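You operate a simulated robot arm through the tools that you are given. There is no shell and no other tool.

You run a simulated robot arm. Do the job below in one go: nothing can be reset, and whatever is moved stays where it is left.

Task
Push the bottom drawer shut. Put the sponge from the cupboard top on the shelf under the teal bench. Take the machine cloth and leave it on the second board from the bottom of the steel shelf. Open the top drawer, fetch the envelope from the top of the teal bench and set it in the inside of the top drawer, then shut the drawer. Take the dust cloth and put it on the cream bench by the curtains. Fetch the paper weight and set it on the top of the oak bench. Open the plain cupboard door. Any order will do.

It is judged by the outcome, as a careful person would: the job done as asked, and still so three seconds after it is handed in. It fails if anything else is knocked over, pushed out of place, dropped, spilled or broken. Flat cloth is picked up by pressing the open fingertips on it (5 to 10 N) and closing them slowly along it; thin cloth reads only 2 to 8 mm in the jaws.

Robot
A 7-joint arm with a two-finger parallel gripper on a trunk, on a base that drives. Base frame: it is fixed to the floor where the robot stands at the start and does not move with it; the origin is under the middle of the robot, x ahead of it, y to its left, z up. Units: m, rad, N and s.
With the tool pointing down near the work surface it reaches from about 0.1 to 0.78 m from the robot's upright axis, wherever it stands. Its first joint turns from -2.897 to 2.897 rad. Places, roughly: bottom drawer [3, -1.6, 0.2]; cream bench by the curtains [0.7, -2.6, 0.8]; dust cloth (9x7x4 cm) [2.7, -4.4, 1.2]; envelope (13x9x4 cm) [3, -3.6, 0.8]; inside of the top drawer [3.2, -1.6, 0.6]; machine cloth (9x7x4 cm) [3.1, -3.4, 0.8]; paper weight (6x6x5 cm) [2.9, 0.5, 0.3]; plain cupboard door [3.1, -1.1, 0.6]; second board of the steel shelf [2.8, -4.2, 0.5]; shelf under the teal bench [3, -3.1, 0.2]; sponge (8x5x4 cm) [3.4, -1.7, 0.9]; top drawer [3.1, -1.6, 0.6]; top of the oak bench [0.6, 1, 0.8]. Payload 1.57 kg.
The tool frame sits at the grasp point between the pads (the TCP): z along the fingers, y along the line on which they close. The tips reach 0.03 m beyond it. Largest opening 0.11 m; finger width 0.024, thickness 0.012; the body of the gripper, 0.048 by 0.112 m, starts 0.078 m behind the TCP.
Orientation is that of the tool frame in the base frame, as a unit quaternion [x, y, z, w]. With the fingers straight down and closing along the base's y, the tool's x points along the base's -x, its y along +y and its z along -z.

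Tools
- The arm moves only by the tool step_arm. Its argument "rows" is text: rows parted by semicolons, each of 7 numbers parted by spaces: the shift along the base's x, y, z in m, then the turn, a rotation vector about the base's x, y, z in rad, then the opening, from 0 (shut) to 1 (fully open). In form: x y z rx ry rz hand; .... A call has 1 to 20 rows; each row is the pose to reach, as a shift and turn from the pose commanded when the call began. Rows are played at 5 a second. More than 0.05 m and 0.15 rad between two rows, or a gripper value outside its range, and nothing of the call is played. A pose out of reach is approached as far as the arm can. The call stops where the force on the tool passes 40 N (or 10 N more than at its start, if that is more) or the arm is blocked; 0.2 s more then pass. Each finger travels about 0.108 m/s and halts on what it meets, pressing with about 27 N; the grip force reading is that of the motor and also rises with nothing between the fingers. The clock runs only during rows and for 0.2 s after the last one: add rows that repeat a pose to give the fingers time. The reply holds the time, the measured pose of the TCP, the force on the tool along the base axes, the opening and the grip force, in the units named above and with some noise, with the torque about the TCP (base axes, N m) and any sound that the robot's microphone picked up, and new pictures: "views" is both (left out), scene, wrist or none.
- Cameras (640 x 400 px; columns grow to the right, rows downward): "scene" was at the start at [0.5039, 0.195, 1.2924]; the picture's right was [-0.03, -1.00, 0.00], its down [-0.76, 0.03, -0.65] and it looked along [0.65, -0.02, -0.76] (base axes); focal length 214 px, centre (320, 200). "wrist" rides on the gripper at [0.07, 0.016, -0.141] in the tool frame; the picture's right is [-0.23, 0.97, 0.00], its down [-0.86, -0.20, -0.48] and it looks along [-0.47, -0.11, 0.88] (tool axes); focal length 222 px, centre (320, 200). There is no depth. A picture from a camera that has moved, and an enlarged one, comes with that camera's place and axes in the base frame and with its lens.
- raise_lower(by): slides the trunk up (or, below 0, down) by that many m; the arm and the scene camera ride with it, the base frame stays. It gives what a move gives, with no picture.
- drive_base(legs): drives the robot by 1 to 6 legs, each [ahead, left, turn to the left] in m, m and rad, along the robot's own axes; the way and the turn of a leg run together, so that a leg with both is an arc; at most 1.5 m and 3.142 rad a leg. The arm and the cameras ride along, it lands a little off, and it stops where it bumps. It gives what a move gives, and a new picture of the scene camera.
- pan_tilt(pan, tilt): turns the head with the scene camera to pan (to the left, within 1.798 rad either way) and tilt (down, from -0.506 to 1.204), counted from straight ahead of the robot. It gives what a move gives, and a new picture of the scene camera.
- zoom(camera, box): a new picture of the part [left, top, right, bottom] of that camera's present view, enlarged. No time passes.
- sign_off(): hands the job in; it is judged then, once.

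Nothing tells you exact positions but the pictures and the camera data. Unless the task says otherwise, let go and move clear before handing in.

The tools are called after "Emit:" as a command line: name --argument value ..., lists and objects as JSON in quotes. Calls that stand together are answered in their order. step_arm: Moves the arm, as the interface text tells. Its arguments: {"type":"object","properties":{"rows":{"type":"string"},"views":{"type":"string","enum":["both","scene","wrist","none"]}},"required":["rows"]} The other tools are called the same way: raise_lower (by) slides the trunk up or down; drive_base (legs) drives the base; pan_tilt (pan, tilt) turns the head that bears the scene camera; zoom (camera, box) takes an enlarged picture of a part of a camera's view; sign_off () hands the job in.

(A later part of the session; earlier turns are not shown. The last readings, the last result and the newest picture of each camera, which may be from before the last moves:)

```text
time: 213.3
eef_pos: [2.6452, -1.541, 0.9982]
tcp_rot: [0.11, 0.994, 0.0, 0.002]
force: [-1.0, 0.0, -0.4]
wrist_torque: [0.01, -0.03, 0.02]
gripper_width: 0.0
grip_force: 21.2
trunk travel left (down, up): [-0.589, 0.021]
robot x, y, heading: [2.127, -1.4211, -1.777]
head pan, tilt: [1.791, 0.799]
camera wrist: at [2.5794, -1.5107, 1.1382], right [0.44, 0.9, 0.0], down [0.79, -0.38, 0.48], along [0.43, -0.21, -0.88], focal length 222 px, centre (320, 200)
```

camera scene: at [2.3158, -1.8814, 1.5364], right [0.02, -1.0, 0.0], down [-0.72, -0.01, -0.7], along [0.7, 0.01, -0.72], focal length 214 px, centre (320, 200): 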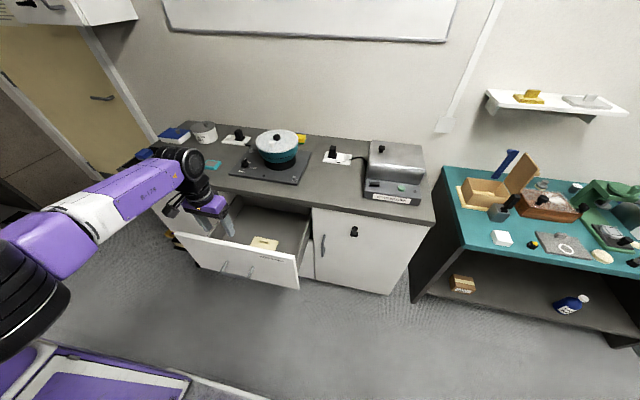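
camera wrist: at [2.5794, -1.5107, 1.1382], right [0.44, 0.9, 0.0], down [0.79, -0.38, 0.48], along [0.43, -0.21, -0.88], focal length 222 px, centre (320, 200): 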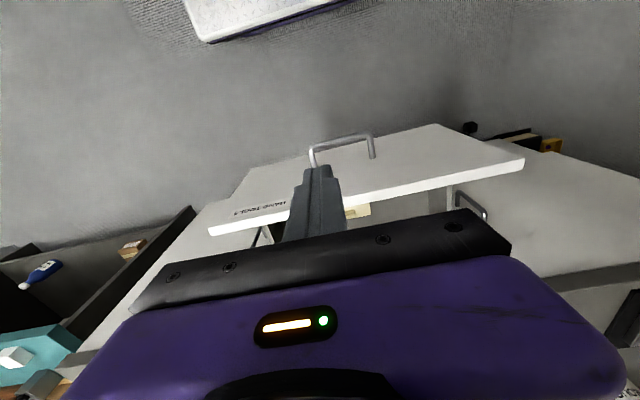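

Emit:
raise_lower --by -0.21

Emit:
drive_base --legs '[[0, 0.12, 0]]'

```text
time: 215.6
eef_pos: [2.6458, -1.5429, 0.7876]
tcp_rot: [0.111, 0.994, -0.001, 0.003]
force: [0.5, 0.1, -0.7]
wrist_torque: [0.03, 0.01, 0.01]
gripper_width: 0.0001
grip_force: 21.3
trunk travel left (down, up): [-0.379, 0.231]
robot x, y, heading: [2.1261, -1.4232, -1.771]
head pan, tilt: [1.791, 0.799]
```

```text
time: 216.8
eef_pos: [2.7627, -1.566, 0.7875]
tcp_rot: [0.11, 0.994, 0.0, 0.003]
force: [-0.2, -0.6, -0.5]
wrist_torque: [0.0, 0.0, 0.01]
gripper_width: 0.0004
grip_force: 21.0
trunk travel left (down, up): [-0.379, 0.231]
robot x, y, heading: [2.2414, -1.4467, -1.776]
head pan, tilt: [1.791, 0.799]
camera scene: at [2.4316, -1.9049, 1.3264], right [0.02, -1.0, 0.0], down [-0.72, -0.01, -0.7], along [0.7, 0.01, -0.72], focal length 214 px, centre (320, 200)
```

scene: 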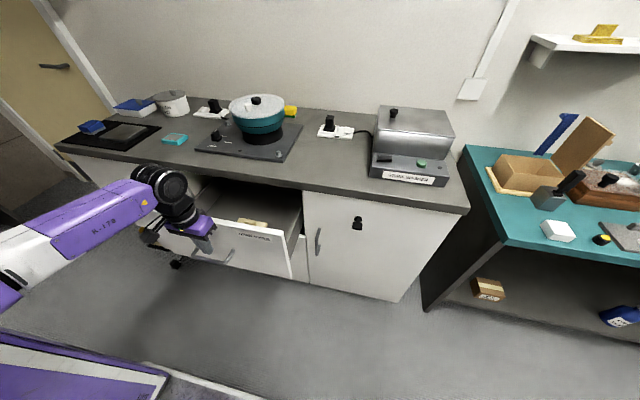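

The drawer is moving in. I continue pushing with the base.

Emit:
drive_base --legs '[[0, 0.13, 0]]'

```text
time: 218.1
eef_pos: [2.8877, -1.5899, 0.7876]
tcp_rot: [0.111, 0.994, 0.0, 0.002]
force: [0.5, -0.6, -0.1]
wrist_torque: [0.01, -0.03, 0.02]
gripper_width: 0.0002
grip_force: 22.0
trunk travel left (down, up): [-0.379, 0.231]
robot x, y, heading: [2.3654, -1.4712, -1.774]
head pan, tilt: [1.791, 0.799]
camera scene: at [2.5585, -1.9308, 1.3264], right [0.02, -1.0, 0.0], down [-0.72, -0.01, -0.7], along [0.7, 0.01, -0.72], focal length 214 px, centre (320, 200)
```

scene: 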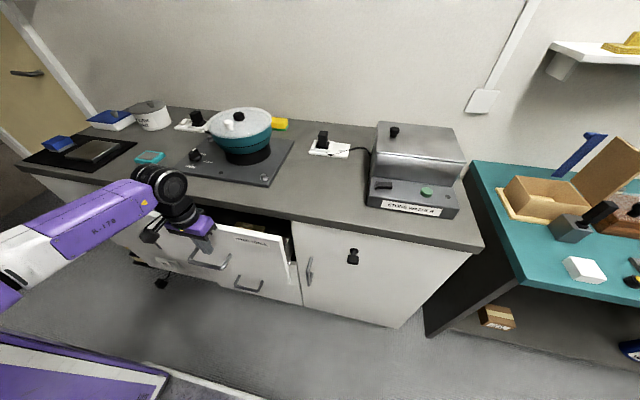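

Remaining gap is about 9 cm. The counter overhang would catch the upright hand, so I tilt the tool so the tips lead, and finish with the arm.

Emit:
step_arm --rows "-0.029 0.006 0 0 0 0 0; -0.029 0.006 -0.007 -0.027 -0.131 0 0; -0.029 0.006 -0.014 -0.053 -0.261 0 0; -0.029 0.006 -0.02 -0.08 -0.392 0 0; 0 0 -0.02 -0.08 -0.392 0 0; 0.02 -0.004 -0.02 -0.08 -0.392 0 0; 0.04 -0.008 -0.02 -0.08 -0.392 0 0; 0.055 -0.011 -0.02 -0.08 -0.392 0 0; 0.07 -0.014 -0.02 -0.08 -0.392 0 0; 0.082 -0.0165 -0.02 -0.08 -0.392 0 0; 0.09 -0.018 -0.02 -0.08 -0.392 0 0; 0.098 -0.02 -0.02 -0.08 -0.392 0 0" --views "scene"

```text
time: 220.6
eef_pos: [2.975, -1.606, 0.7657]
tcp_rot: [0.107, 0.975, -0.018, 0.193]
force: [-8.2, 1.4, 2.5]
wrist_torque: [0.03, 0.12, 0.0]
gripper_width: 0.0002
grip_force: 21.4
trunk travel left (down, up): [-0.379, 0.231]
robot x, y, heading: [2.3681, -1.472, -1.773]
head pan, tilt: [1.791, 0.799]
stopped in row 12: the force on the tool passed its limit at 54 N (the readings are from after the stop); the commanded pose is now the measured one
camera scene: at [2.5576, -1.9308, 1.3265], right [0.02, -1.0, 0.0], down [-0.72, -0.01, -0.7], along [0.7, 0.01, -0.72], focal length 214 px, centre (320, 200)
```

scene: 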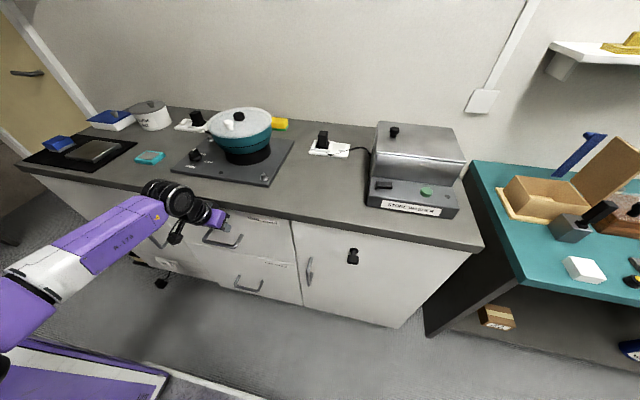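

The top drawer is shut (hard stop reached). Next the sponge: I back the arm off, bring it upright and raise it, then turn to face the cupboard.

Emit:
step_arm --rows "-0.029 0.006 0 0 0 0 0; -0.058 0.012 0 0.027 0.131 0 0; -0.087 0.018 0 0.053 0.261 0 0.2; -0.1 0.02 0 0.08 0.392 0 0.4" --views "none"

Emit:
raise_lower --by 0.225

Emit:
drive_base --legs '[[0, 0, 1.571]]'

```text
time: 221.6
eef_pos: [2.8765, -1.5854, 0.7675]
tcp_rot: [0.109, 0.994, 0.001, -0.005]
force: [0.0, 0.4, -0.3]
wrist_torque: [-0.03, -0.03, 0.0]
gripper_width: 0.0439
grip_force: 0.1
trunk travel left (down, up): [-0.379, 0.231]
robot x, y, heading: [2.3659, -1.4723, -1.774]
head pan, tilt: [1.791, 0.799]
```

```text
time: 224.0
eef_pos: [2.8765, -1.5845, 0.9919]
tcp_rot: [0.11, 0.994, 0.0, -0.005]
force: [-0.2, -0.1, -0.3]
wrist_torque: [-0.05, 0.01, 0.0]
gripper_width: 0.0436
grip_force: 0.0
trunk travel left (down, up): [-0.604, 0.006]
robot x, y, heading: [2.3658, -1.4715, -1.773]
head pan, tilt: [1.791, 0.799]
```

```text
time: 228.2
eef_pos: [2.4682, -0.9581, 0.9917]
tcp_rot: [-0.633, 0.774, -0.003, -0.003]
force: [1.1, -0.6, 0.3]
wrist_torque: [-0.02, 0.01, 0.02]
gripper_width: 0.044
grip_force: 0.1
trunk travel left (down, up): [-0.604, 0.006]
robot x, y, heading: [2.3671, -1.4726, -0.174]
head pan, tilt: [1.791, 0.799]
camera scene: at [2.8185, -1.2717, 1.5514], right [1.0, 0.04, 0.0], down [0.03, -0.72, -0.7], along [-0.03, 0.7, -0.72], focal length 214 px, centre (320, 200)
```

scene: 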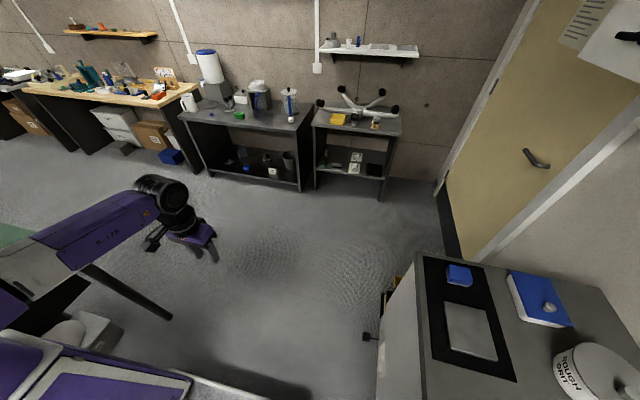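

I swing the arm from the left back to the front, keeping the hand's world yaw so it ends up rolled relative to the arm.

Emit:
step_arm --rows "0.0457 -0.0115 0 0 0 0 0.4; 0.09 -0.0265 0 0 0 0 0.4; 0.1336 -0.0459 0 0 0 0 0.4; 0.1747 -0.0689 0 0 0 0 0.4; 0.2135 -0.0954 0 0 0 0 0.4; 0.2499 -0.1253 0 0 0 0 0.4; 0.2834 -0.1585 0 0 0 0 0.4; 0.314 -0.1945 0 0 0 0 0.4; 0.341 -0.2331 0 0 0 0 0.4; 0.3645 -0.2739 0 0 0 0 0.4; 0.3843 -0.3168 0 0 0 0 0.4; 0.4001 -0.3612 0 0 0 0 0.4; 0.4118 -0.4068 0 0 0 0 0.4; 0.4194 -0.4533 0 0 0 0 0.4; 0.4228 -0.5004 0 0 0 0 0.4; 0.422 -0.5475 0 0 0 0 0.4; 0.4169 -0.5944 0 0 0 0 0.4; 0.4126 -0.6186 0 0 0 0 0.4" --views "none"

```text
time: 232.0
eef_pos: [2.8812, -1.5754, 0.9908]
tcp_rot: [-0.635, 0.772, -0.003, -0.004]
force: [-0.8, 0.1, 0.1]
wrist_torque: [0.02, 0.0, -0.03]
gripper_width: 0.044
grip_force: 0.0
trunk travel left (down, up): [-0.604, 0.006]
robot x, y, heading: [2.3641, -1.471, -0.179]
head pan, tilt: [1.791, 0.799]
```

Emit:
step_arm --rows "0 0 0 0 0 0.1428 0.6; 0 0 0 0 0 0.2856 0.8; 0 0 0 0 0 0.4284 1; 0 0 0 0 0 0.5712 1; 0 0 0 0 0 0.714 1; 0 0 0 0 0 0.8568 1; 0 0 0 0 0 0.9996 1; 0 0 0 0 0 1.1424 1; 0 0 0 0 0 1.2852 1; 0 0 0 0 0 1.428 1; 0 0 0 0 0 1.566 1" --views "wrist"

Emit:
pan_tilt --pan -0.1 --tilt 0.8

```text
time: 234.6
eef_pos: [2.7977, -1.6957, 0.9909]
tcp_rot: [0.903, -0.429, 0.003, 0.001]
force: [0.3, 0.2, -0.1]
wrist_torque: [0.01, -0.02, -0.01]
gripper_width: 0.1101
grip_force: 0.1
out of reach, approached as far as the arm can: row 5, 6, 7, 8, 9, 10
trunk travel left (down, up): [-0.604, 0.006]
robot x, y, heading: [2.3652, -1.4719, -0.174]
head pan, tilt: [1.791, 0.799]
stopped in row 11: the arm was blocked; the commanded pose is now the measured one
camera wrist: at [2.829, -1.7603, 1.1313], right [-0.9, -0.44, 0.0], down [-0.39, 0.79, 0.48], along [-0.21, 0.43, -0.88], focal length 222 px, centre (320, 200)
```

wrist: 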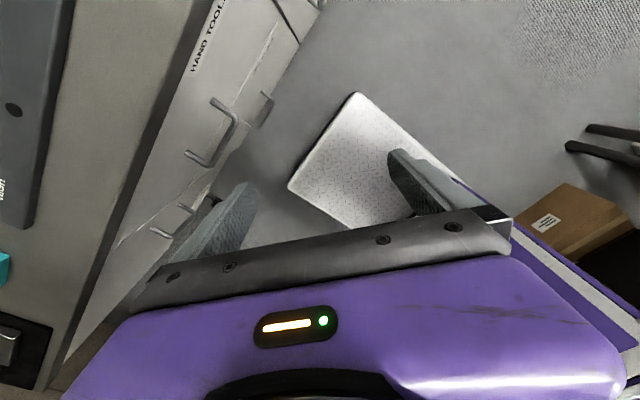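

```text
time: 236.5
eef_pos: [2.7997, -1.6954, 0.9918]
tcp_rot: [0.904, -0.428, 0.002, 0.001]
force: [0.5, -0.3, 0.3]
wrist_torque: [0.01, 0.03, 0.02]
gripper_width: 0.1102
grip_force: 0.0
trunk travel left (down, up): [-0.604, 0.006]
robot x, y, heading: [2.3683, -1.4695, -0.176]
head pan, tilt: [-0.099, 0.799]
camera scene: at [2.8995, -1.3741, 1.5515], right [-0.27, -0.96, 0.0], down [-0.69, 0.19, -0.7], along [0.67, -0.19, -0.72], focal length 214 px, centre (320, 200)
```

scene: 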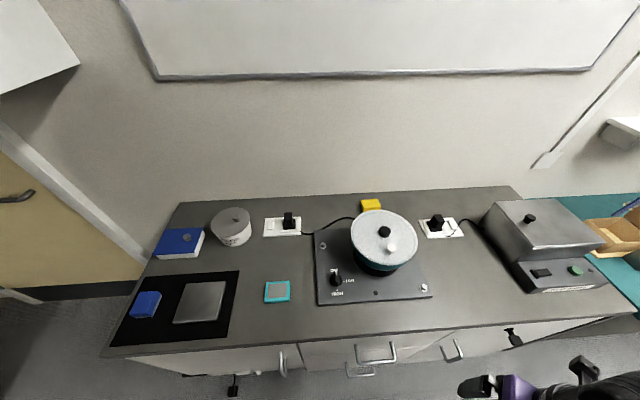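

The hand can't flip that far (roll limit), so I return to the natural roll. The lid is lower than I feared (knob top ≈1.0), so the natural roll with a mild tilt will clear it.

Emit:
step_arm --rows "0.006 0.006 0 0 0 -0.137 1; 0.012 0.013 0 0 0 -0.274 1; 0.018 0.019 0 0 0 -0.411 1; 0.024 0.026 0 0 0 -0.548 1; 0.029 0.032 0 0 0 -0.685 1; 0.035 0.038 0 0 0 -0.822 1; 0.041 0.045 0 0 0 -0.959 1; 0.047 0.051 0 0 0 -1.096 1; 0.053 0.058 0 0 0 -1.233 1; 0.058 0.064 0 0 0 -1.37 1; 0.064 0.07 0 0 0 -1.507 1; 0.07 0.077 0 0 0 -1.644 1; 0.076 0.083 0 0 0 -1.781 1; 0.082 0.089 0 0 0 -1.918 1; 0.088 0.096 0 0 0 -2.055 1; 0.093 0.102 0 0 0 -2.192 1; 0.099 0.109 0 0 0 -2.329 1; 0.105 0.115 0 0 0 -2.46 1" --views "wrist"

```text
time: 240.3
eef_pos: [2.9033, -1.5803, 0.9912]
tcp_rot: [0.103, 0.995, -0.001, -0.003]
force: [-1.0, 0.3, -0.9]
wrist_torque: [0.01, -0.01, 0.0]
gripper_width: 0.11
grip_force: 0.1
trunk travel left (down, up): [-0.604, 0.006]
robot x, y, heading: [2.3662, -1.4702, -0.173]
head pan, tilt: [-0.099, 0.799]
camera wrist: at [2.8395, -1.5499, 1.1315], right [0.42, 0.91, 0.0], down [0.8, -0.37, 0.47], along [0.43, -0.2, -0.88], focal length 222 px, centre (320, 200)
```

wrist: 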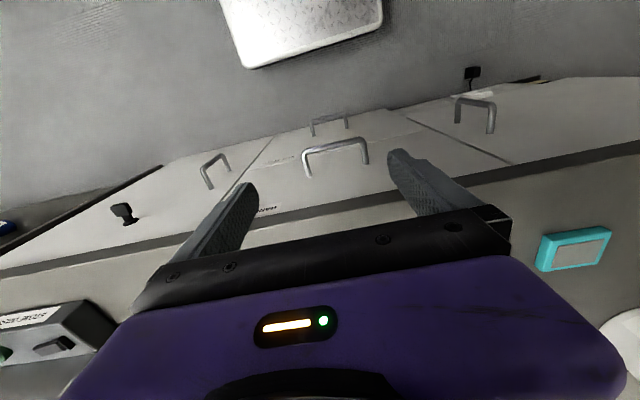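

Both drawers are flush. Now I square up, then stretch the arm high and tilt the tool slightly forward, before driving in over the pot.

Emit:
drive_base --legs '[[0, -0.04, -0.027]]'

```text
time: 241.2
eef_pos: [2.8924, -1.6348, 0.9903]
tcp_rot: [0.116, 0.993, -0.001, -0.003]
force: [0.4, -0.3, -0.2]
wrist_torque: [-0.01, 0.0, -0.01]
gripper_width: 0.11
grip_force: 0.0
trunk travel left (down, up): [-0.604, 0.006]
robot x, y, heading: [2.3578, -1.515, -0.198]
head pan, tilt: [-0.099, 0.799]
camera scene: at [2.8944, -1.4283, 1.5514], right [-0.3, -0.95, 0.0], down [-0.68, 0.21, -0.7], along [0.67, -0.21, -0.72], focal length 214 px, centre (320, 200)
```

scene: 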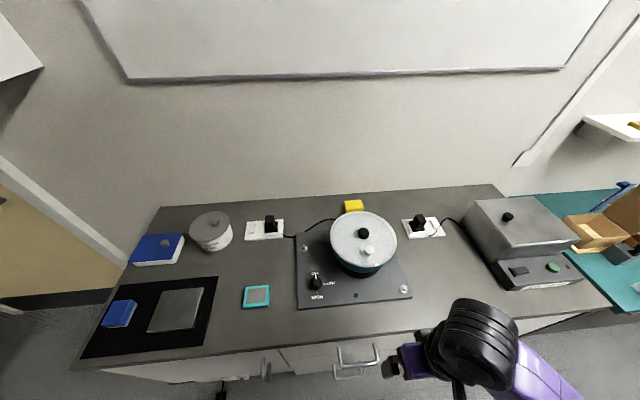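

Emit:
step_arm --rows "0.04 -0.008 0.02 -0.007 -0.033 0 1; 0.08 -0.015 0.042 -0.013 -0.065 0 1; 0.12 -0.023 0.063 -0.02 -0.098 0 1; 0.16 -0.03 0.084 -0.027 -0.131 0 1; 0.2 -0.038 0.105 -0.033 -0.163 0 1; 0.24 -0.045 0.125 -0.04 -0.196 0 1; 0.24 -0.045 0.125 -0.04 -0.196 0 1" --views "wrist"

```text
time: 242.8
eef_pos: [3.1332, -1.6793, 1.1142]
tcp_rot: [0.115, 0.989, -0.01, 0.096]
force: [0.3, 0.2, -0.8]
wrist_torque: [0.01, -0.05, 0.03]
gripper_width: 0.1099
grip_force: 0.1
trunk travel left (down, up): [-0.604, 0.006]
robot x, y, heading: [2.3572, -1.5119, -0.204]
head pan, tilt: [-0.099, 0.799]
camera wrist: at [3.0425, -1.6427, 1.2382], right [0.44, 0.9, 0.05], down [0.68, -0.37, 0.63], along [0.59, -0.25, -0.77], focal length 222 px, centre (320, 200)
```

wrist: 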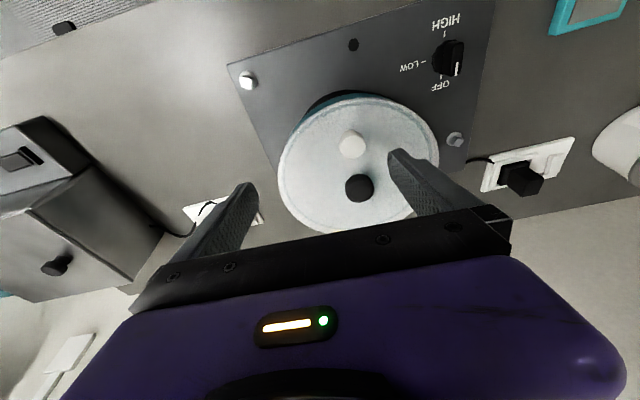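

The arm reached out over the pot with good clearance. I drive in slowly.

Emit:
drive_base --legs '[[0.2, 0, 0], [0.055, 0, 0]]'

Emit:
zoom --camera "wrist" --box '[0, 0, 640, 400]'

```text
time: 244.9
eef_pos: [3.3863, -1.7308, 1.1148]
tcp_rot: [0.115, 0.989, -0.01, 0.097]
force: [-1.0, 0.0, 0.8]
wrist_torque: [0.0, -0.01, 0.0]
gripper_width: 0.1099
grip_force: 0.1
trunk travel left (down, up): [-0.604, 0.006]
robot x, y, heading: [2.6134, -1.5649, -0.202]
head pan, tilt: [-0.099, 0.799]
camera scene: at [3.1478, -1.4799, 1.5516], right [-0.3, -0.95, 0.0], down [-0.68, 0.21, -0.7], along [0.67, -0.21, -0.72], focal length 214 px, centre (320, 200)
```

scene: 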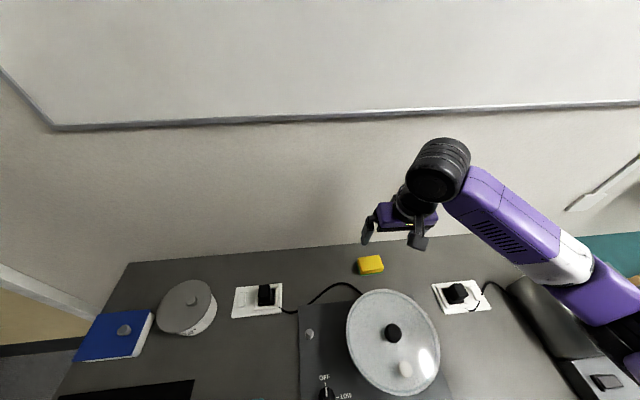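

```text
1.00 times, centred on (320, 200) of wrist (not enlarged: the box is as wide or as high as the picture)
camera zoom: at [3.2959, -1.6939, 1.2382], right [0.44, 0.9, 0.05], down [0.68, -0.37, 0.63], along [0.59, -0.25, -0.77], focal length 222 px, centre (320, 200)
```

zoom: 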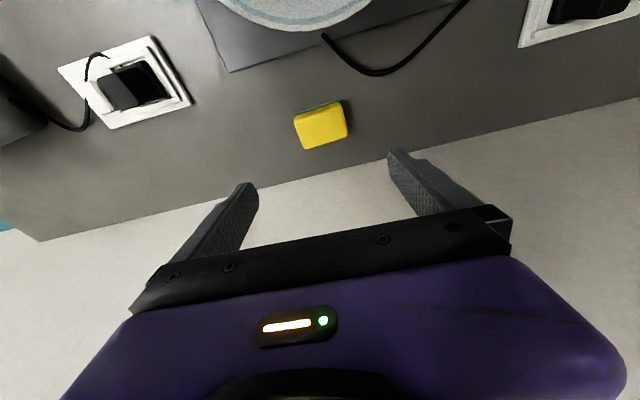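

The sponge is squarely below-ahead at (3.416, −1.734). I lower with the trunk, then fine-position.

Emit:
raise_lower --by -0.13

Emit:
step_arm --rows "0.012 -0.002 0 0 0 0 1; 0.025 -0.004 0 0 0 0 1; 0.025 -0.004 0 0 0 0 1" --views "both"

```text
time: 246.5
eef_pos: [3.3857, -1.7302, 0.9847]
tcp_rot: [0.115, 0.989, -0.009, 0.098]
force: [1.1, -1.1, -0.3]
wrist_torque: [-0.02, 0.02, -0.01]
gripper_width: 0.1099
grip_force: 0.0
trunk travel left (down, up): [-0.474, 0.136]
robot x, y, heading: [2.6122, -1.5658, -0.203]
head pan, tilt: [-0.099, 0.799]
```

```text
time: 247.3
eef_pos: [3.4107, -1.7333, 0.9846]
tcp_rot: [0.114, 0.989, -0.009, 0.097]
force: [-0.3, -0.3, -0.8]
wrist_torque: [0.0, -0.01, 0.02]
gripper_width: 0.1101
grip_force: 0.0
trunk travel left (down, up): [-0.474, 0.136]
robot x, y, heading: [2.6114, -1.5685, -0.202]
head pan, tilt: [-0.099, 0.799]
camera scene: at [3.1482, -1.48, 1.4215], right [-0.3, -0.95, 0.0], down [-0.68, 0.21, -0.7], along [0.67, -0.21, -0.72], focal length 214 px, centre (320, 200)
camera wrist: at [3.3204, -1.6981, 1.1081], right [0.44, 0.9, 0.05], down [0.68, -0.37, 0.63], along [0.59, -0.25, -0.77], focal length 222 px, centre (320, 200)
```

scene: 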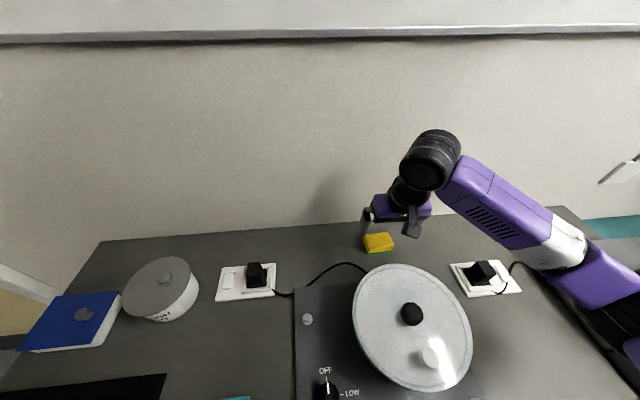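
wrist: 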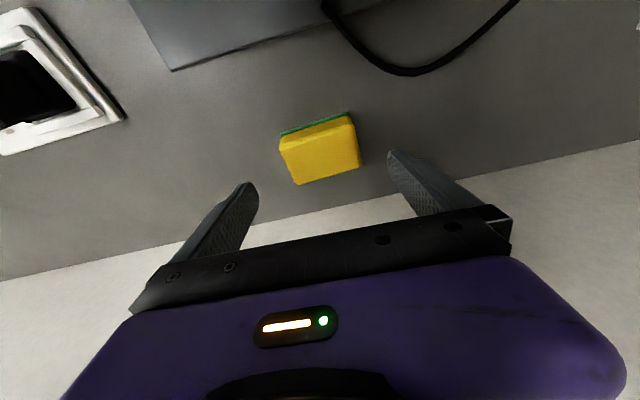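

Emit:
raise_lower --by -0.062

Emit:
step_arm --rows "0.005 -0.001 0 0 0 0 1; 0.006 -0.001 0 0 0 0 0.85; 0.006 -0.001 0 0 0 0 0.7; 0.006 -0.001 0 0 0 0 0.6; 0.006 -0.001 0 0 0 0 0.5; 0.006 -0.001 0 0 0 0 0.5" --views "wrist"

```text
time: 248.3
eef_pos: [3.4096, -1.734, 0.9219]
tcp_rot: [0.114, 0.989, -0.01, 0.097]
force: [-0.5, 0.8, -0.2]
wrist_torque: [0.03, 0.01, -0.01]
gripper_width: 0.1098
grip_force: 0.1
trunk travel left (down, up): [-0.412, 0.198]
robot x, y, heading: [2.6131, -1.5648, -0.202]
head pan, tilt: [-0.099, 0.799]
```

```text
time: 249.7
eef_pos: [3.4155, -1.7358, 0.9212]
tcp_rot: [0.115, 0.989, -0.01, 0.098]
force: [0.1, 1.1, -0.4]
wrist_torque: [-0.04, 0.01, 0.02]
gripper_width: 0.0746
grip_force: 26.6
trunk travel left (down, up): [-0.412, 0.198]
robot x, y, heading: [2.6111, -1.563, -0.204]
head pan, tilt: [-0.099, 0.799]
camera wrist: at [3.3256, -1.6995, 1.0459], right [0.44, 0.9, 0.05], down [0.68, -0.37, 0.63], along [0.59, -0.25, -0.77], focal length 222 px, centre (320, 200)
```

wrist: 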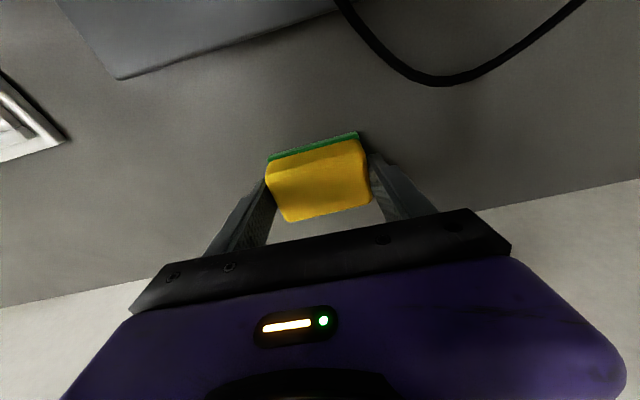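

The sponge is gripped (75 mm). I lift it clear of the pot and back out.

Emit:
raise_lower --by 0.195

Emit:
drive_base --legs '[[-0.26, 0, 0]]'

Emit:
zoom --camera "wrist" --box '[0, 0, 640, 400]'

```text
time: 251.9
eef_pos: [3.4176, -1.736, 1.1161]
tcp_rot: [0.114, 0.989, -0.01, 0.097]
force: [-0.2, -0.1, -0.6]
wrist_torque: [0.01, 0.0, -0.04]
gripper_width: 0.0744
grip_force: 27.0
trunk travel left (down, up): [-0.607, 0.003]
robot x, y, heading: [2.6136, -1.5611, -0.202]
head pan, tilt: [-0.099, 0.799]
```

```text
time: 253.7
eef_pos: [3.1586, -1.6852, 1.1174]
tcp_rot: [0.114, 0.989, -0.009, 0.097]
force: [-0.1, 0.2, 0.2]
wrist_torque: [0.02, 0.0, -0.01]
gripper_width: 0.0742
grip_force: 26.9
trunk travel left (down, up): [-0.607, 0.003]
robot x, y, heading: [2.356, -1.5134, -0.203]
head pan, tilt: [-0.099, 0.799]
camera scene: at [2.8921, -1.428, 1.5543], right [-0.3, -0.95, 0.0], down [-0.68, 0.21, -0.7], along [0.67, -0.21, -0.72], focal length 214 px, centre (320, 200)
```

scene: 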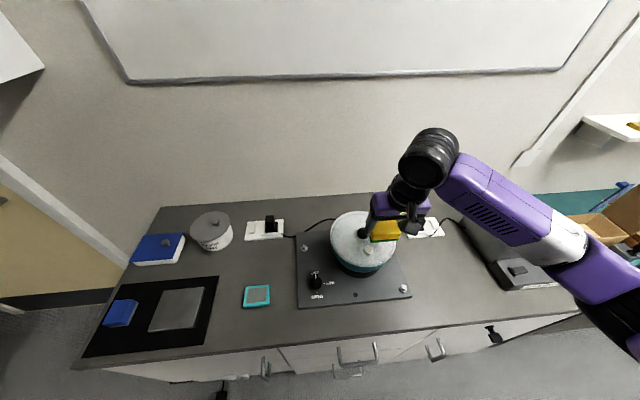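

```text
1.00 times, centred on (320, 200) of wrist (not enlarged: the box is as wide or as high as the picture)
camera zoom: at [3.0693, -1.6476, 1.2408], right [0.44, 0.9, 0.05], down [0.68, -0.37, 0.63], along [0.59, -0.25, -0.77], focal length 222 px, centre (320, 200)
```

zoom: 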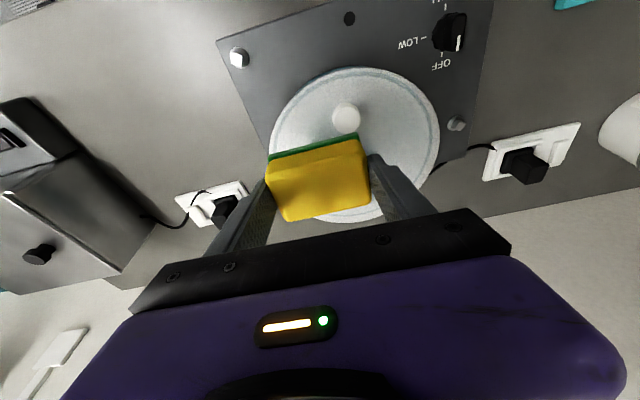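

Sponge secured. I draw the arm in and strafe along to the teal bench's lower shelf.

Emit:
step_arm --rows "-0.045 0.009 -0.01 0 0 0 0.5; -0.09 0.018 -0.02 0 0 0 0.5; -0.135 0.027 -0.03 0 0 0 0.5; -0.18 0.036 -0.05 0 0 0 0.5; -0.21 0.042 -0.07 0 0 0 0.5" --views "none"

Emit:
drive_base --legs '[[-0.06, -0.7, 0], [0, -0.73, 0]]'

Emit:
pan_tilt --pan -0.1 --tilt 0.9

```text
time: 254.9
eef_pos: [2.9496, -1.6432, 1.0443]
tcp_rot: [0.114, 0.989, -0.009, 0.097]
force: [-0.4, -0.5, -0.8]
wrist_torque: [0.02, 0.02, 0.02]
gripper_width: 0.0744
grip_force: 26.7
trunk travel left (down, up): [-0.607, 0.003]
robot x, y, heading: [2.3548, -1.5114, -0.203]
head pan, tilt: [-0.099, 0.799]
```

```text
time: 262.3
eef_pos: [2.6007, -3.0282, 1.0436]
tcp_rot: [0.125, 0.987, -0.01, 0.097]
force: [-0.3, 0.4, -1.0]
wrist_torque: [-0.01, 0.02, 0.02]
gripper_width: 0.0739
grip_force: 26.9
trunk travel left (down, up): [-0.607, 0.003]
robot x, y, heading: [2.0105, -2.8853, -0.226]
head pan, tilt: [-0.099, 0.799]
camera scene: at [2.547, -2.8099, 1.5544], right [-0.32, -0.95, 0.0], down [-0.68, 0.23, -0.7], along [0.66, -0.22, -0.72], focal length 214 px, centre (320, 200)
```

scene: 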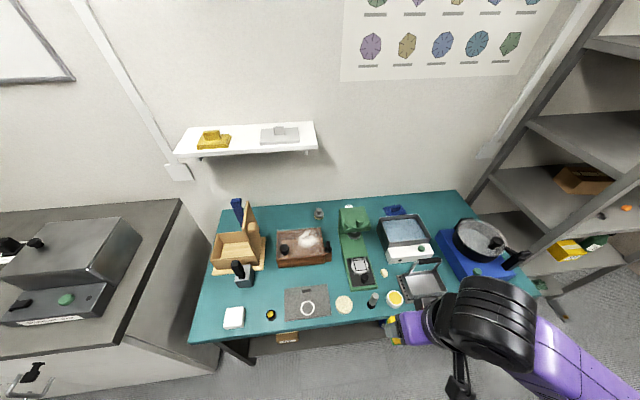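

```text
time: 262.9
eef_pos: [2.5996, -3.027, 1.0437]
tcp_rot: [0.125, 0.987, -0.011, 0.097]
force: [-0.3, 0.4, -0.3]
wrist_torque: [0.04, 0.0, -0.01]
gripper_width: 0.0738
grip_force: 27.0
trunk travel left (down, up): [-0.607, 0.003]
robot x, y, heading: [2.0092, -2.8878, -0.222]
head pan, tilt: [-0.099, 0.901]
camera scene: at [2.5421, -2.8083, 1.5466], right [-0.32, -0.95, 0.0], down [-0.74, 0.25, -0.62], along [0.59, -0.2, -0.78], focal length 214 px, centre (320, 200)
```

scene: 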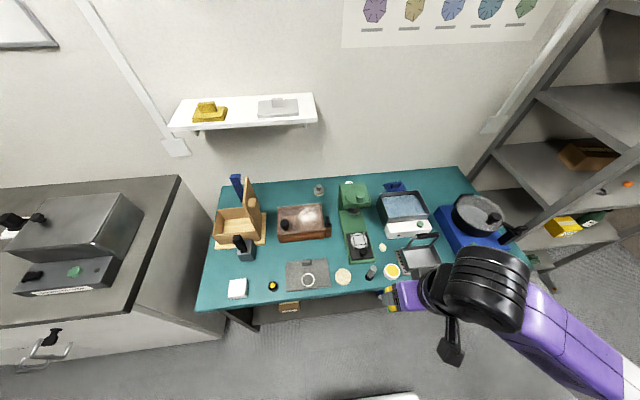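

I lower the trunk fully in the aisle in front of the bench.

Emit:
raise_lower --by -0.59

Emit:
pan_tilt --pan -0.15 --tilt 0.75

Emit:
zoom --camera "wrist" --box '[0, 0, 640, 400]'

```text
refused: -0.59 is not a number from -0.4 to 0.4
```

```text
time: 263.6
eef_pos: [2.6002, -3.0268, 1.0438]
tcp_rot: [0.125, 0.987, -0.01, 0.098]
force: [0.3, -1.6, -1.0]
wrist_torque: [-0.01, -0.01, 0.0]
gripper_width: 0.0738
grip_force: 26.9
trunk travel left (down, up): [-0.607, 0.003]
robot x, y, heading: [2.0113, -2.8809, -0.221]
head pan, tilt: [-0.15, 0.75]
camera scene: at [2.5476, -2.8146, 1.5584], right [-0.36, -0.93, 0.0], down [-0.64, 0.25, -0.73], along [0.68, -0.27, -0.68], focal length 214 px, centre (320, 200)
```

scene: 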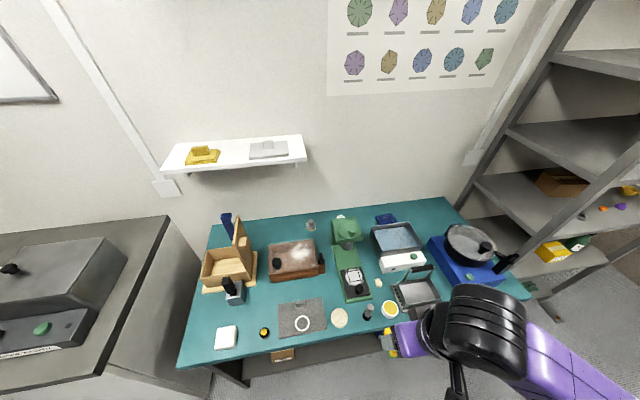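

```text
1.00 times, centred on (320, 200) of wrist (not enlarged: the box is as wide or as high as the picture)
camera zoom: at [2.5109, -2.989, 1.1681], right [0.46, 0.89, 0.05], down [0.67, -0.38, 0.63], along [0.58, -0.26, -0.77], focal length 222 px, centre (320, 200)
```

zoom: 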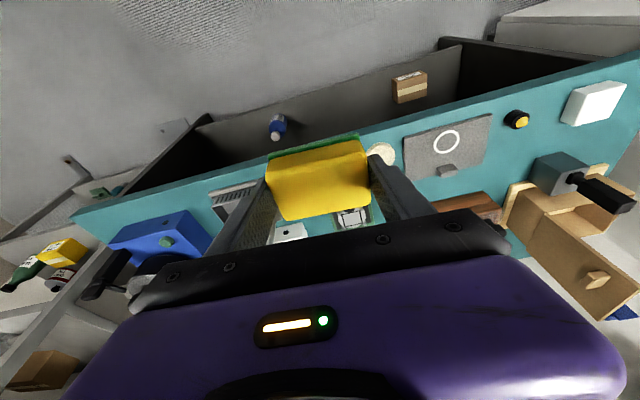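

Emit:
drive_base --legs '[[-0.06, 0, 0.02]]'

Emit:
raise_lower --by -0.3

Emit:
raise_lower --by -0.29

Emit:
pan_tilt --pan -0.15 --tilt 0.75

Emit:
zoom --camera "wrist" --box '[0, 0, 640, 400]'

```text
time: 264.6
eef_pos: [2.5452, -3.0032, 1.0439]
tcp_rot: [0.115, 0.989, -0.009, 0.097]
force: [1.6, 0.5, -1.5]
wrist_torque: [0.03, 0.0, 0.0]
gripper_width: 0.074
grip_force: 27.3
trunk travel left (down, up): [-0.607, 0.003]
robot x, y, heading: [1.9547, -2.8723, -0.202]
head pan, tilt: [-0.15, 0.75]
camera scene: at [2.4881, -2.7914, 1.5583], right [-0.35, -0.94, 0.0], down [-0.64, 0.24, -0.73], along [0.69, -0.25, -0.68], focal length 214 px, centre (320, 200)
```

scene: 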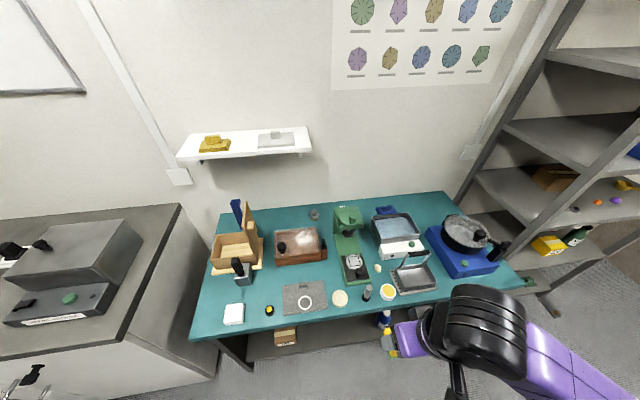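

```text
time: 267.6
eef_pos: [2.5448, -3.0025, 0.7442]
tcp_rot: [0.114, 0.989, -0.01, 0.097]
force: [0.6, 0.3, -0.5]
wrist_torque: [0.0, 0.03, 0.0]
gripper_width: 0.0738
grip_force: 26.8
trunk travel left (down, up): [-0.307, 0.303]
robot x, y, heading: [1.9498, -2.8716, -0.205]
head pan, tilt: [-0.15, 0.75]
```

```text
time: 270.5
eef_pos: [2.5447, -3.0043, 0.4539]
tcp_rot: [0.114, 0.989, -0.009, 0.097]
force: [0.1, 0.5, -0.6]
wrist_torque: [0.0, 0.0, 0.0]
gripper_width: 0.074
grip_force: 26.7
trunk travel left (down, up): [-0.017, 0.593]
robot x, y, heading: [1.9511, -2.8738, -0.205]
head pan, tilt: [-0.15, 0.75]
```

```text
time: 271.1
eef_pos: [2.545, -3.003, 0.4545]
tcp_rot: [0.114, 0.989, -0.009, 0.097]
force: [0.4, 0.8, -0.9]
wrist_torque: [0.02, -0.02, 0.01]
gripper_width: 0.0738
grip_force: 26.9
trunk travel left (down, up): [-0.017, 0.593]
robot x, y, heading: [1.9512, -2.8715, -0.197]
head pan, tilt: [-0.15, 0.75]
camera scene: at [2.4878, -2.7913, 0.9684], right [-0.35, -0.94, 0.0], down [-0.64, 0.24, -0.73], along [0.69, -0.25, -0.68], focal length 214 px, centre (320, 200)
```

scene: 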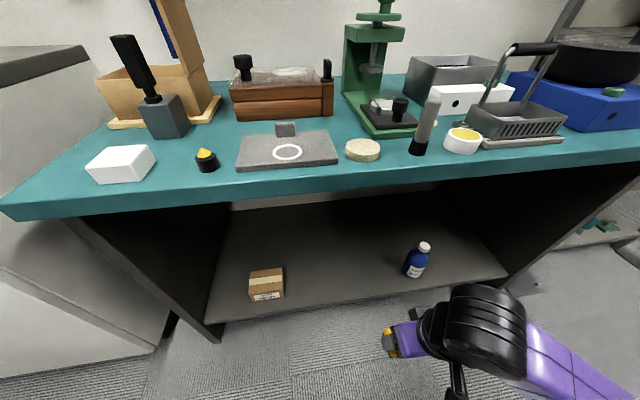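

```text
1.00 times, centred on (320, 200) of wrist (not enlarged: the box is as wide or as high as the picture)
camera zoom: at [2.4546, -2.9664, 0.5781], right [0.44, 0.9, 0.05], down [0.68, -0.37, 0.63], along [0.59, -0.25, -0.77], focal length 222 px, centre (320, 200)
```

zoom: 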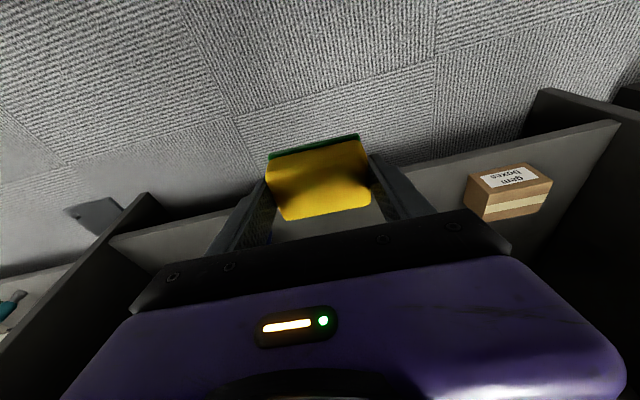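

The lower shelf (z≈0.205) has a box at left and a bottle at right; the middle is free. I lower the arm and drive the sponge in.

Emit:
step_arm --rows "0 0 -0.04 0 0 0 0.5; 0 0 -0.08 0 0 0 0.5; 0 0 -0.12 0 0 0 0.5; 0 0 -0.155 0 0 0 0.5" --views "none"

Emit:
drive_base --legs '[[0.2, 0, 0], [0.12, 0, 0]]'

Emit:
zoom --camera "wrist" --box '[0, 0, 640, 400]'

```text
time: 272.1
eef_pos: [2.5464, -3.0021, 0.2958]
tcp_rot: [0.114, 0.989, -0.009, 0.097]
force: [0.3, 0.2, -0.5]
wrist_torque: [-0.01, 0.04, 0.02]
gripper_width: 0.0741
grip_force: 27.0
trunk travel left (down, up): [-0.017, 0.593]
robot x, y, heading: [1.9521, -2.8706, -0.197]
head pan, tilt: [-0.15, 0.75]
```

```text
time: 274.5
eef_pos: [2.8491, -3.067, 0.2961]
tcp_rot: [0.116, 0.989, -0.01, 0.096]
force: [0.2, 0.3, -0.7]
wrist_torque: [0.03, 0.0, 0.02]
gripper_width: 0.0738
grip_force: 26.6
trunk travel left (down, up): [-0.017, 0.593]
robot x, y, heading: [2.2552, -2.9352, -0.207]
head pan, tilt: [-0.15, 0.75]
camera scene: at [2.7911, -2.8562, 0.9684], right [-0.35, -0.94, 0.0], down [-0.64, 0.24, -0.73], along [0.69, -0.26, -0.68], focal length 214 px, centre (320, 200)
```

scene: 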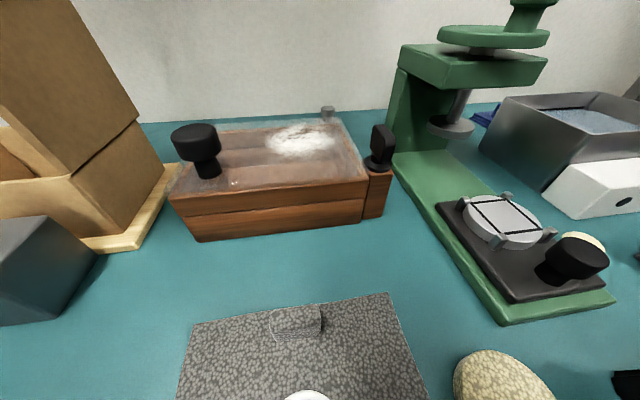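

```text
1.00 times, centred on (320, 200) of wrist (not enlarged: the box is as wide or as high as the picture)
camera zoom: at [2.7581, -3.0303, 0.4201], right [0.44, 0.9, 0.05], down [0.68, -0.37, 0.63], along [0.59, -0.25, -0.77], focal length 222 px, centre (320, 200)
```

zoom: 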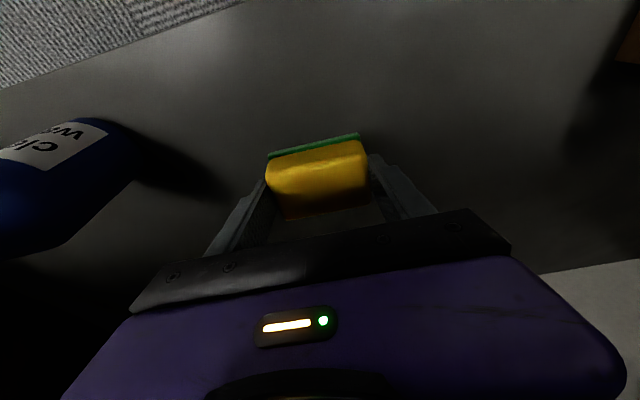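

Emit:
step_arm --rows "0 0 -0.02 0 0 0 0.5; 0 0 -0.035 0 0 0 0.5; 0 0 -0.043 0 0 0 0.5" --views "none"

Emit:
step_arm --rows "0 0 -0.004 0 0 0 0.5; 0 0 -0.008 0 0 0 0.5" --views "none"

```text
time: 275.3
eef_pos: [2.8484, -3.0668, 0.2543]
tcp_rot: [0.116, 0.988, -0.01, 0.098]
force: [-0.1, -1.0, -0.1]
wrist_torque: [0.03, 0.0, -0.02]
gripper_width: 0.0739
grip_force: 26.7
trunk travel left (down, up): [-0.017, 0.593]
robot x, y, heading: [2.2549, -2.9323, -0.21]
head pan, tilt: [-0.15, 0.75]
```

```text
time: 275.9
eef_pos: [2.8483, -3.0674, 0.2454]
tcp_rot: [0.115, 0.989, -0.01, 0.097]
force: [-0.1, 1.0, -0.3]
wrist_torque: [-0.03, -0.01, 0.0]
gripper_width: 0.0739
grip_force: 27.4
trunk travel left (down, up): [-0.017, 0.593]
robot x, y, heading: [2.2537, -2.9343, -0.201]
head pan, tilt: [-0.15, 0.75]
```

Emit:
step_arm --rows "0 0 -0.004 0 0 0 0.5; 0 0 -0.008 0 0 0 0.5; 0 0 -0.012 0 0 0 0.5" --views "none"

Emit:
zoom --camera "wrist" --box '[160, 80, 480, 280]'

```text
time: 276.7
eef_pos: [2.85, -3.0685, 0.2353]
tcp_rot: [0.117, 0.988, -0.01, 0.1]
force: [2.1, -4.6, 29.5]
wrist_torque: [-0.02, 0.0, -0.07]
gripper_width: 0.0742
grip_force: 27.1
trunk travel left (down, up): [-0.017, 0.593]
robot x, y, heading: [2.2546, -2.9317, -0.206]
head pan, tilt: [-0.15, 0.75]
```

```text
2.00 times, centred on (320, 180) of wrist
camera zoom: at [2.7592, -3.0301, 0.3584], right [0.44, 0.9, 0.05], down [0.67, -0.37, 0.64], along [0.59, -0.25, -0.77], focal length 444 px, centre (320, 240)
```

zoom: 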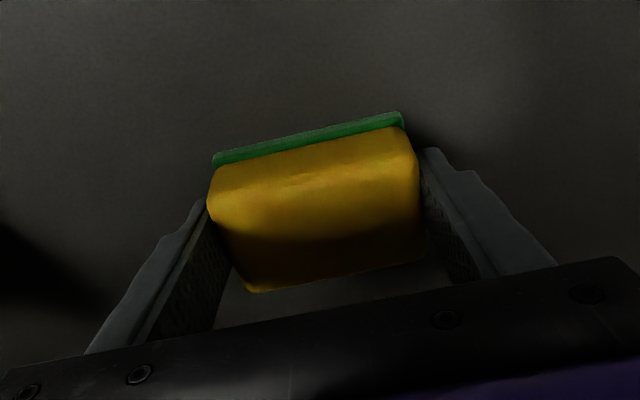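

The sponge rests on the shelf. I let go and lift away, then back out.

Emit:
step_arm --rows "0 0 0.002 0 0 0 0.7; 0 0 0.002 0 0 0 0.85; 0 0 0.002 0 0 0 1; 0 0 0.03 0 0 0 1; 0 0 0.065 0 0 0 1" --views "wrist"

Emit:
drive_base --legs '[[-0.34, 0, 0]]'

Emit:
zoom --camera "scene" --box '[200, 190, 540, 340]'

```text
time: 277.9
eef_pos: [2.8461, -3.0672, 0.2981]
tcp_rot: [0.117, 0.988, -0.009, 0.097]
force: [0.0, 1.1, 0.1]
wrist_torque: [-0.03, 0.0, 0.02]
gripper_width: 0.1101
grip_force: 0.2
trunk travel left (down, up): [-0.017, 0.593]
robot x, y, heading: [2.2533, -2.9349, -0.204]
head pan, tilt: [-0.15, 0.75]
camera wrist: at [2.7567, -3.0304, 0.4221], right [0.44, 0.9, 0.05], down [0.68, -0.37, 0.63], along [0.59, -0.25, -0.77], focal length 222 px, centre (320, 200)
```

wrist: 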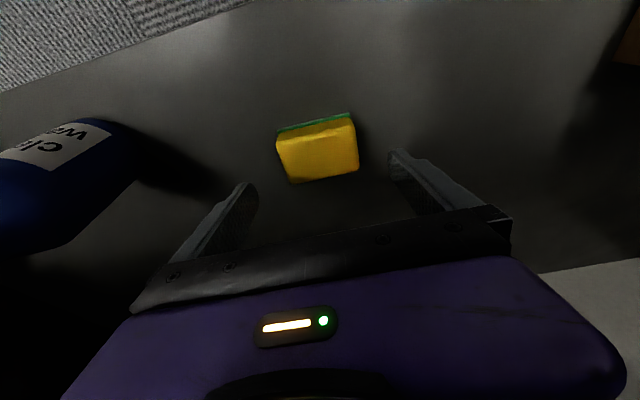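

```text
time: 280.1
eef_pos: [2.5182, -2.9977, 0.2983]
tcp_rot: [0.117, 0.988, -0.011, 0.097]
force: [0.0, -0.5, 0.8]
wrist_torque: [0.0, 0.02, 0.02]
gripper_width: 0.1101
grip_force: 0.0
trunk travel left (down, up): [-0.017, 0.593]
robot x, y, heading: [1.9241, -2.8637, -0.21]
head pan, tilt: [-0.15, 0.75]
camera scene: at [2.461, -2.7872, 0.9684], right [-0.35, -0.94, 0.0], down [-0.64, 0.24, -0.73], along [0.69, -0.26, -0.68], focal length 214 px, centre (320, 200)
```

scene: 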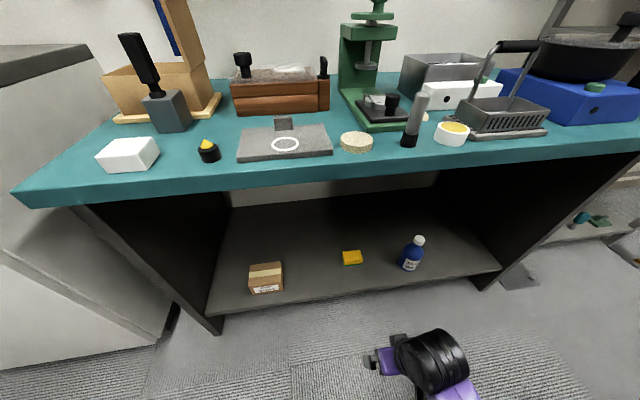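

```text
1.88 times, centred on (370, 265) of scene
camera zoom: at [2.461, -2.7872, 0.9684], right [-0.35, -0.94, 0.0], down [-0.64, 0.24, -0.73], along [0.69, -0.26, -0.68], focal length 404 px, centre (226, 78)
```

zoom: 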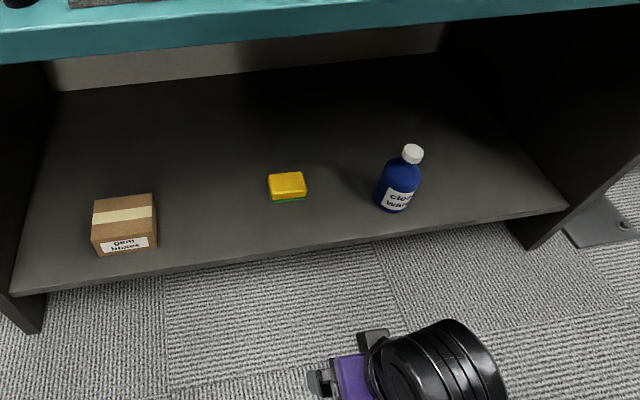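

The sponge sits on the lower shelf. Next is the machine cloth: I raise up, strafe right, and stretch out as for the sponge.

Emit:
raise_lower --by 0.4

Emit:
raise_lower --by 0.19

Emit:
drive_base --legs '[[0.04, -0.25, 0.01]]'

```text
time: 284.0
eef_pos: [2.5173, -2.9987, 0.6985]
tcp_rot: [0.116, 0.988, -0.009, 0.098]
force: [0.6, 0.6, 0.0]
wrist_torque: [0.02, 0.01, 0.0]
gripper_width: 0.1099
grip_force: 0.0
trunk travel left (down, up): [-0.417, 0.193]
robot x, y, heading: [1.9232, -2.8621, -0.206]
head pan, tilt: [-0.15, 0.75]
```

```text
time: 286.1
eef_pos: [2.517, -2.9983, 0.8884]
tcp_rot: [0.116, 0.988, -0.01, 0.097]
force: [0.3, 1.4, -0.2]
wrist_torque: [0.02, -0.02, 0.02]
gripper_width: 0.1102
grip_force: 0.1
trunk travel left (down, up): [-0.607, 0.003]
robot x, y, heading: [1.9273, -2.8618, -0.202]
head pan, tilt: [-0.15, 0.75]
```

```text
time: 287.9
eef_pos: [2.509, -3.2433, 0.8876]
tcp_rot: [0.114, 0.989, -0.01, 0.098]
force: [-0.4, 0.3, 0.4]
wrist_torque: [-0.01, -0.01, -0.01]
gripper_width: 0.1101
grip_force: 0.1
trunk travel left (down, up): [-0.607, 0.003]
robot x, y, heading: [1.9143, -3.1131, -0.199]
head pan, tilt: [-0.15, 0.75]
camera scene: at [2.4507, -3.0328, 1.5584], right [-0.34, -0.94, 0.0], down [-0.64, 0.23, -0.73], along [0.69, -0.25, -0.68], focal length 214 px, centre (320, 200)
```

scene: 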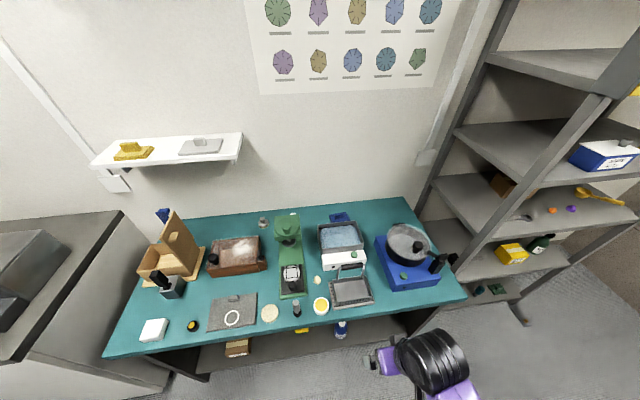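

Emit:
step_arm --rows "0 0 0.045 0 0 0 1; 0 0 0.09 0 0 0 1; 0.02 -0.004 0.13 0 0 0 1; 0.05 -0.01 0.165 0 0 0 1; 0.085 -0.017 0.195 0 0 0 1; 0.12 -0.024 0.215 0 0 0 1; 0.15 -0.03 0.225 0 0 0 1; 0.178 -0.036 0.227 0 0 0 0.8; 0.178 -0.036 0.227 0 0 0 0.8" --views "none"

Emit:
drive_base --legs '[[0.25, 0, 0], [0.14, 0, 0]]'

Emit:
zoom --camera "wrist" --box '[0, 0, 640, 400]'

```text
time: 289.9
eef_pos: [2.6866, -3.2812, 1.1159]
tcp_rot: [0.113, 0.989, -0.009, 0.097]
force: [0.4, 0.7, -0.4]
wrist_torque: [0.04, 0.01, 0.03]
gripper_width: 0.0881
grip_force: 0.1
out of reach, approached as far as the arm can: row 3
trunk travel left (down, up): [-0.607, 0.003]
robot x, y, heading: [1.9172, -3.1139, -0.203]
head pan, tilt: [-0.15, 0.75]
```

```text
time: 292.7
eef_pos: [3.0803, -3.3573, 1.1152]
tcp_rot: [0.111, 0.989, -0.01, 0.097]
force: [0.8, -1.1, -0.6]
wrist_torque: [0.01, 0.01, 0.0]
gripper_width: 0.0881
grip_force: 0.0
trunk travel left (down, up): [-0.607, 0.003]
robot x, y, heading: [2.3071, -3.1925, -0.195]
head pan, tilt: [-0.15, 0.75]
camera scene: at [2.844, -3.1107, 1.5586], right [-0.34, -0.94, 0.0], down [-0.64, 0.23, -0.73], along [0.69, -0.25, -0.68], focal length 214 px, centre (320, 200)
```

scene: 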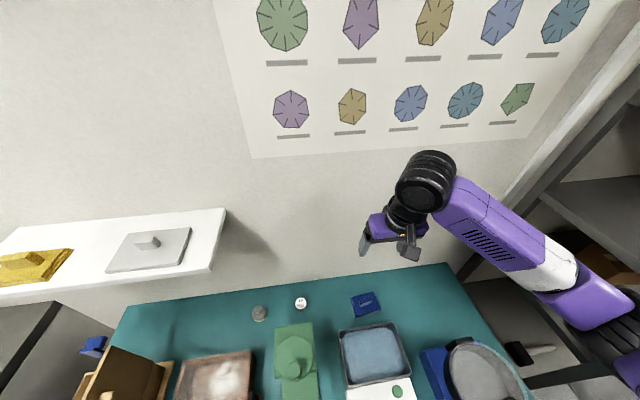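

```text
1.00 times, centred on (320, 200) of wrist (not enlarged: the box is as wide or as high as the picture)
camera zoom: at [2.9899, -3.3218, 1.2404], right [0.43, 0.9, 0.05], down [0.68, -0.36, 0.63], along [0.59, -0.24, -0.77], focal length 222 px, centre (320, 200)
```

zoom: 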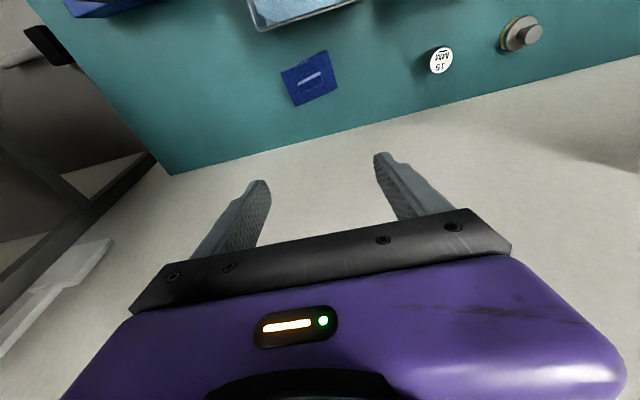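

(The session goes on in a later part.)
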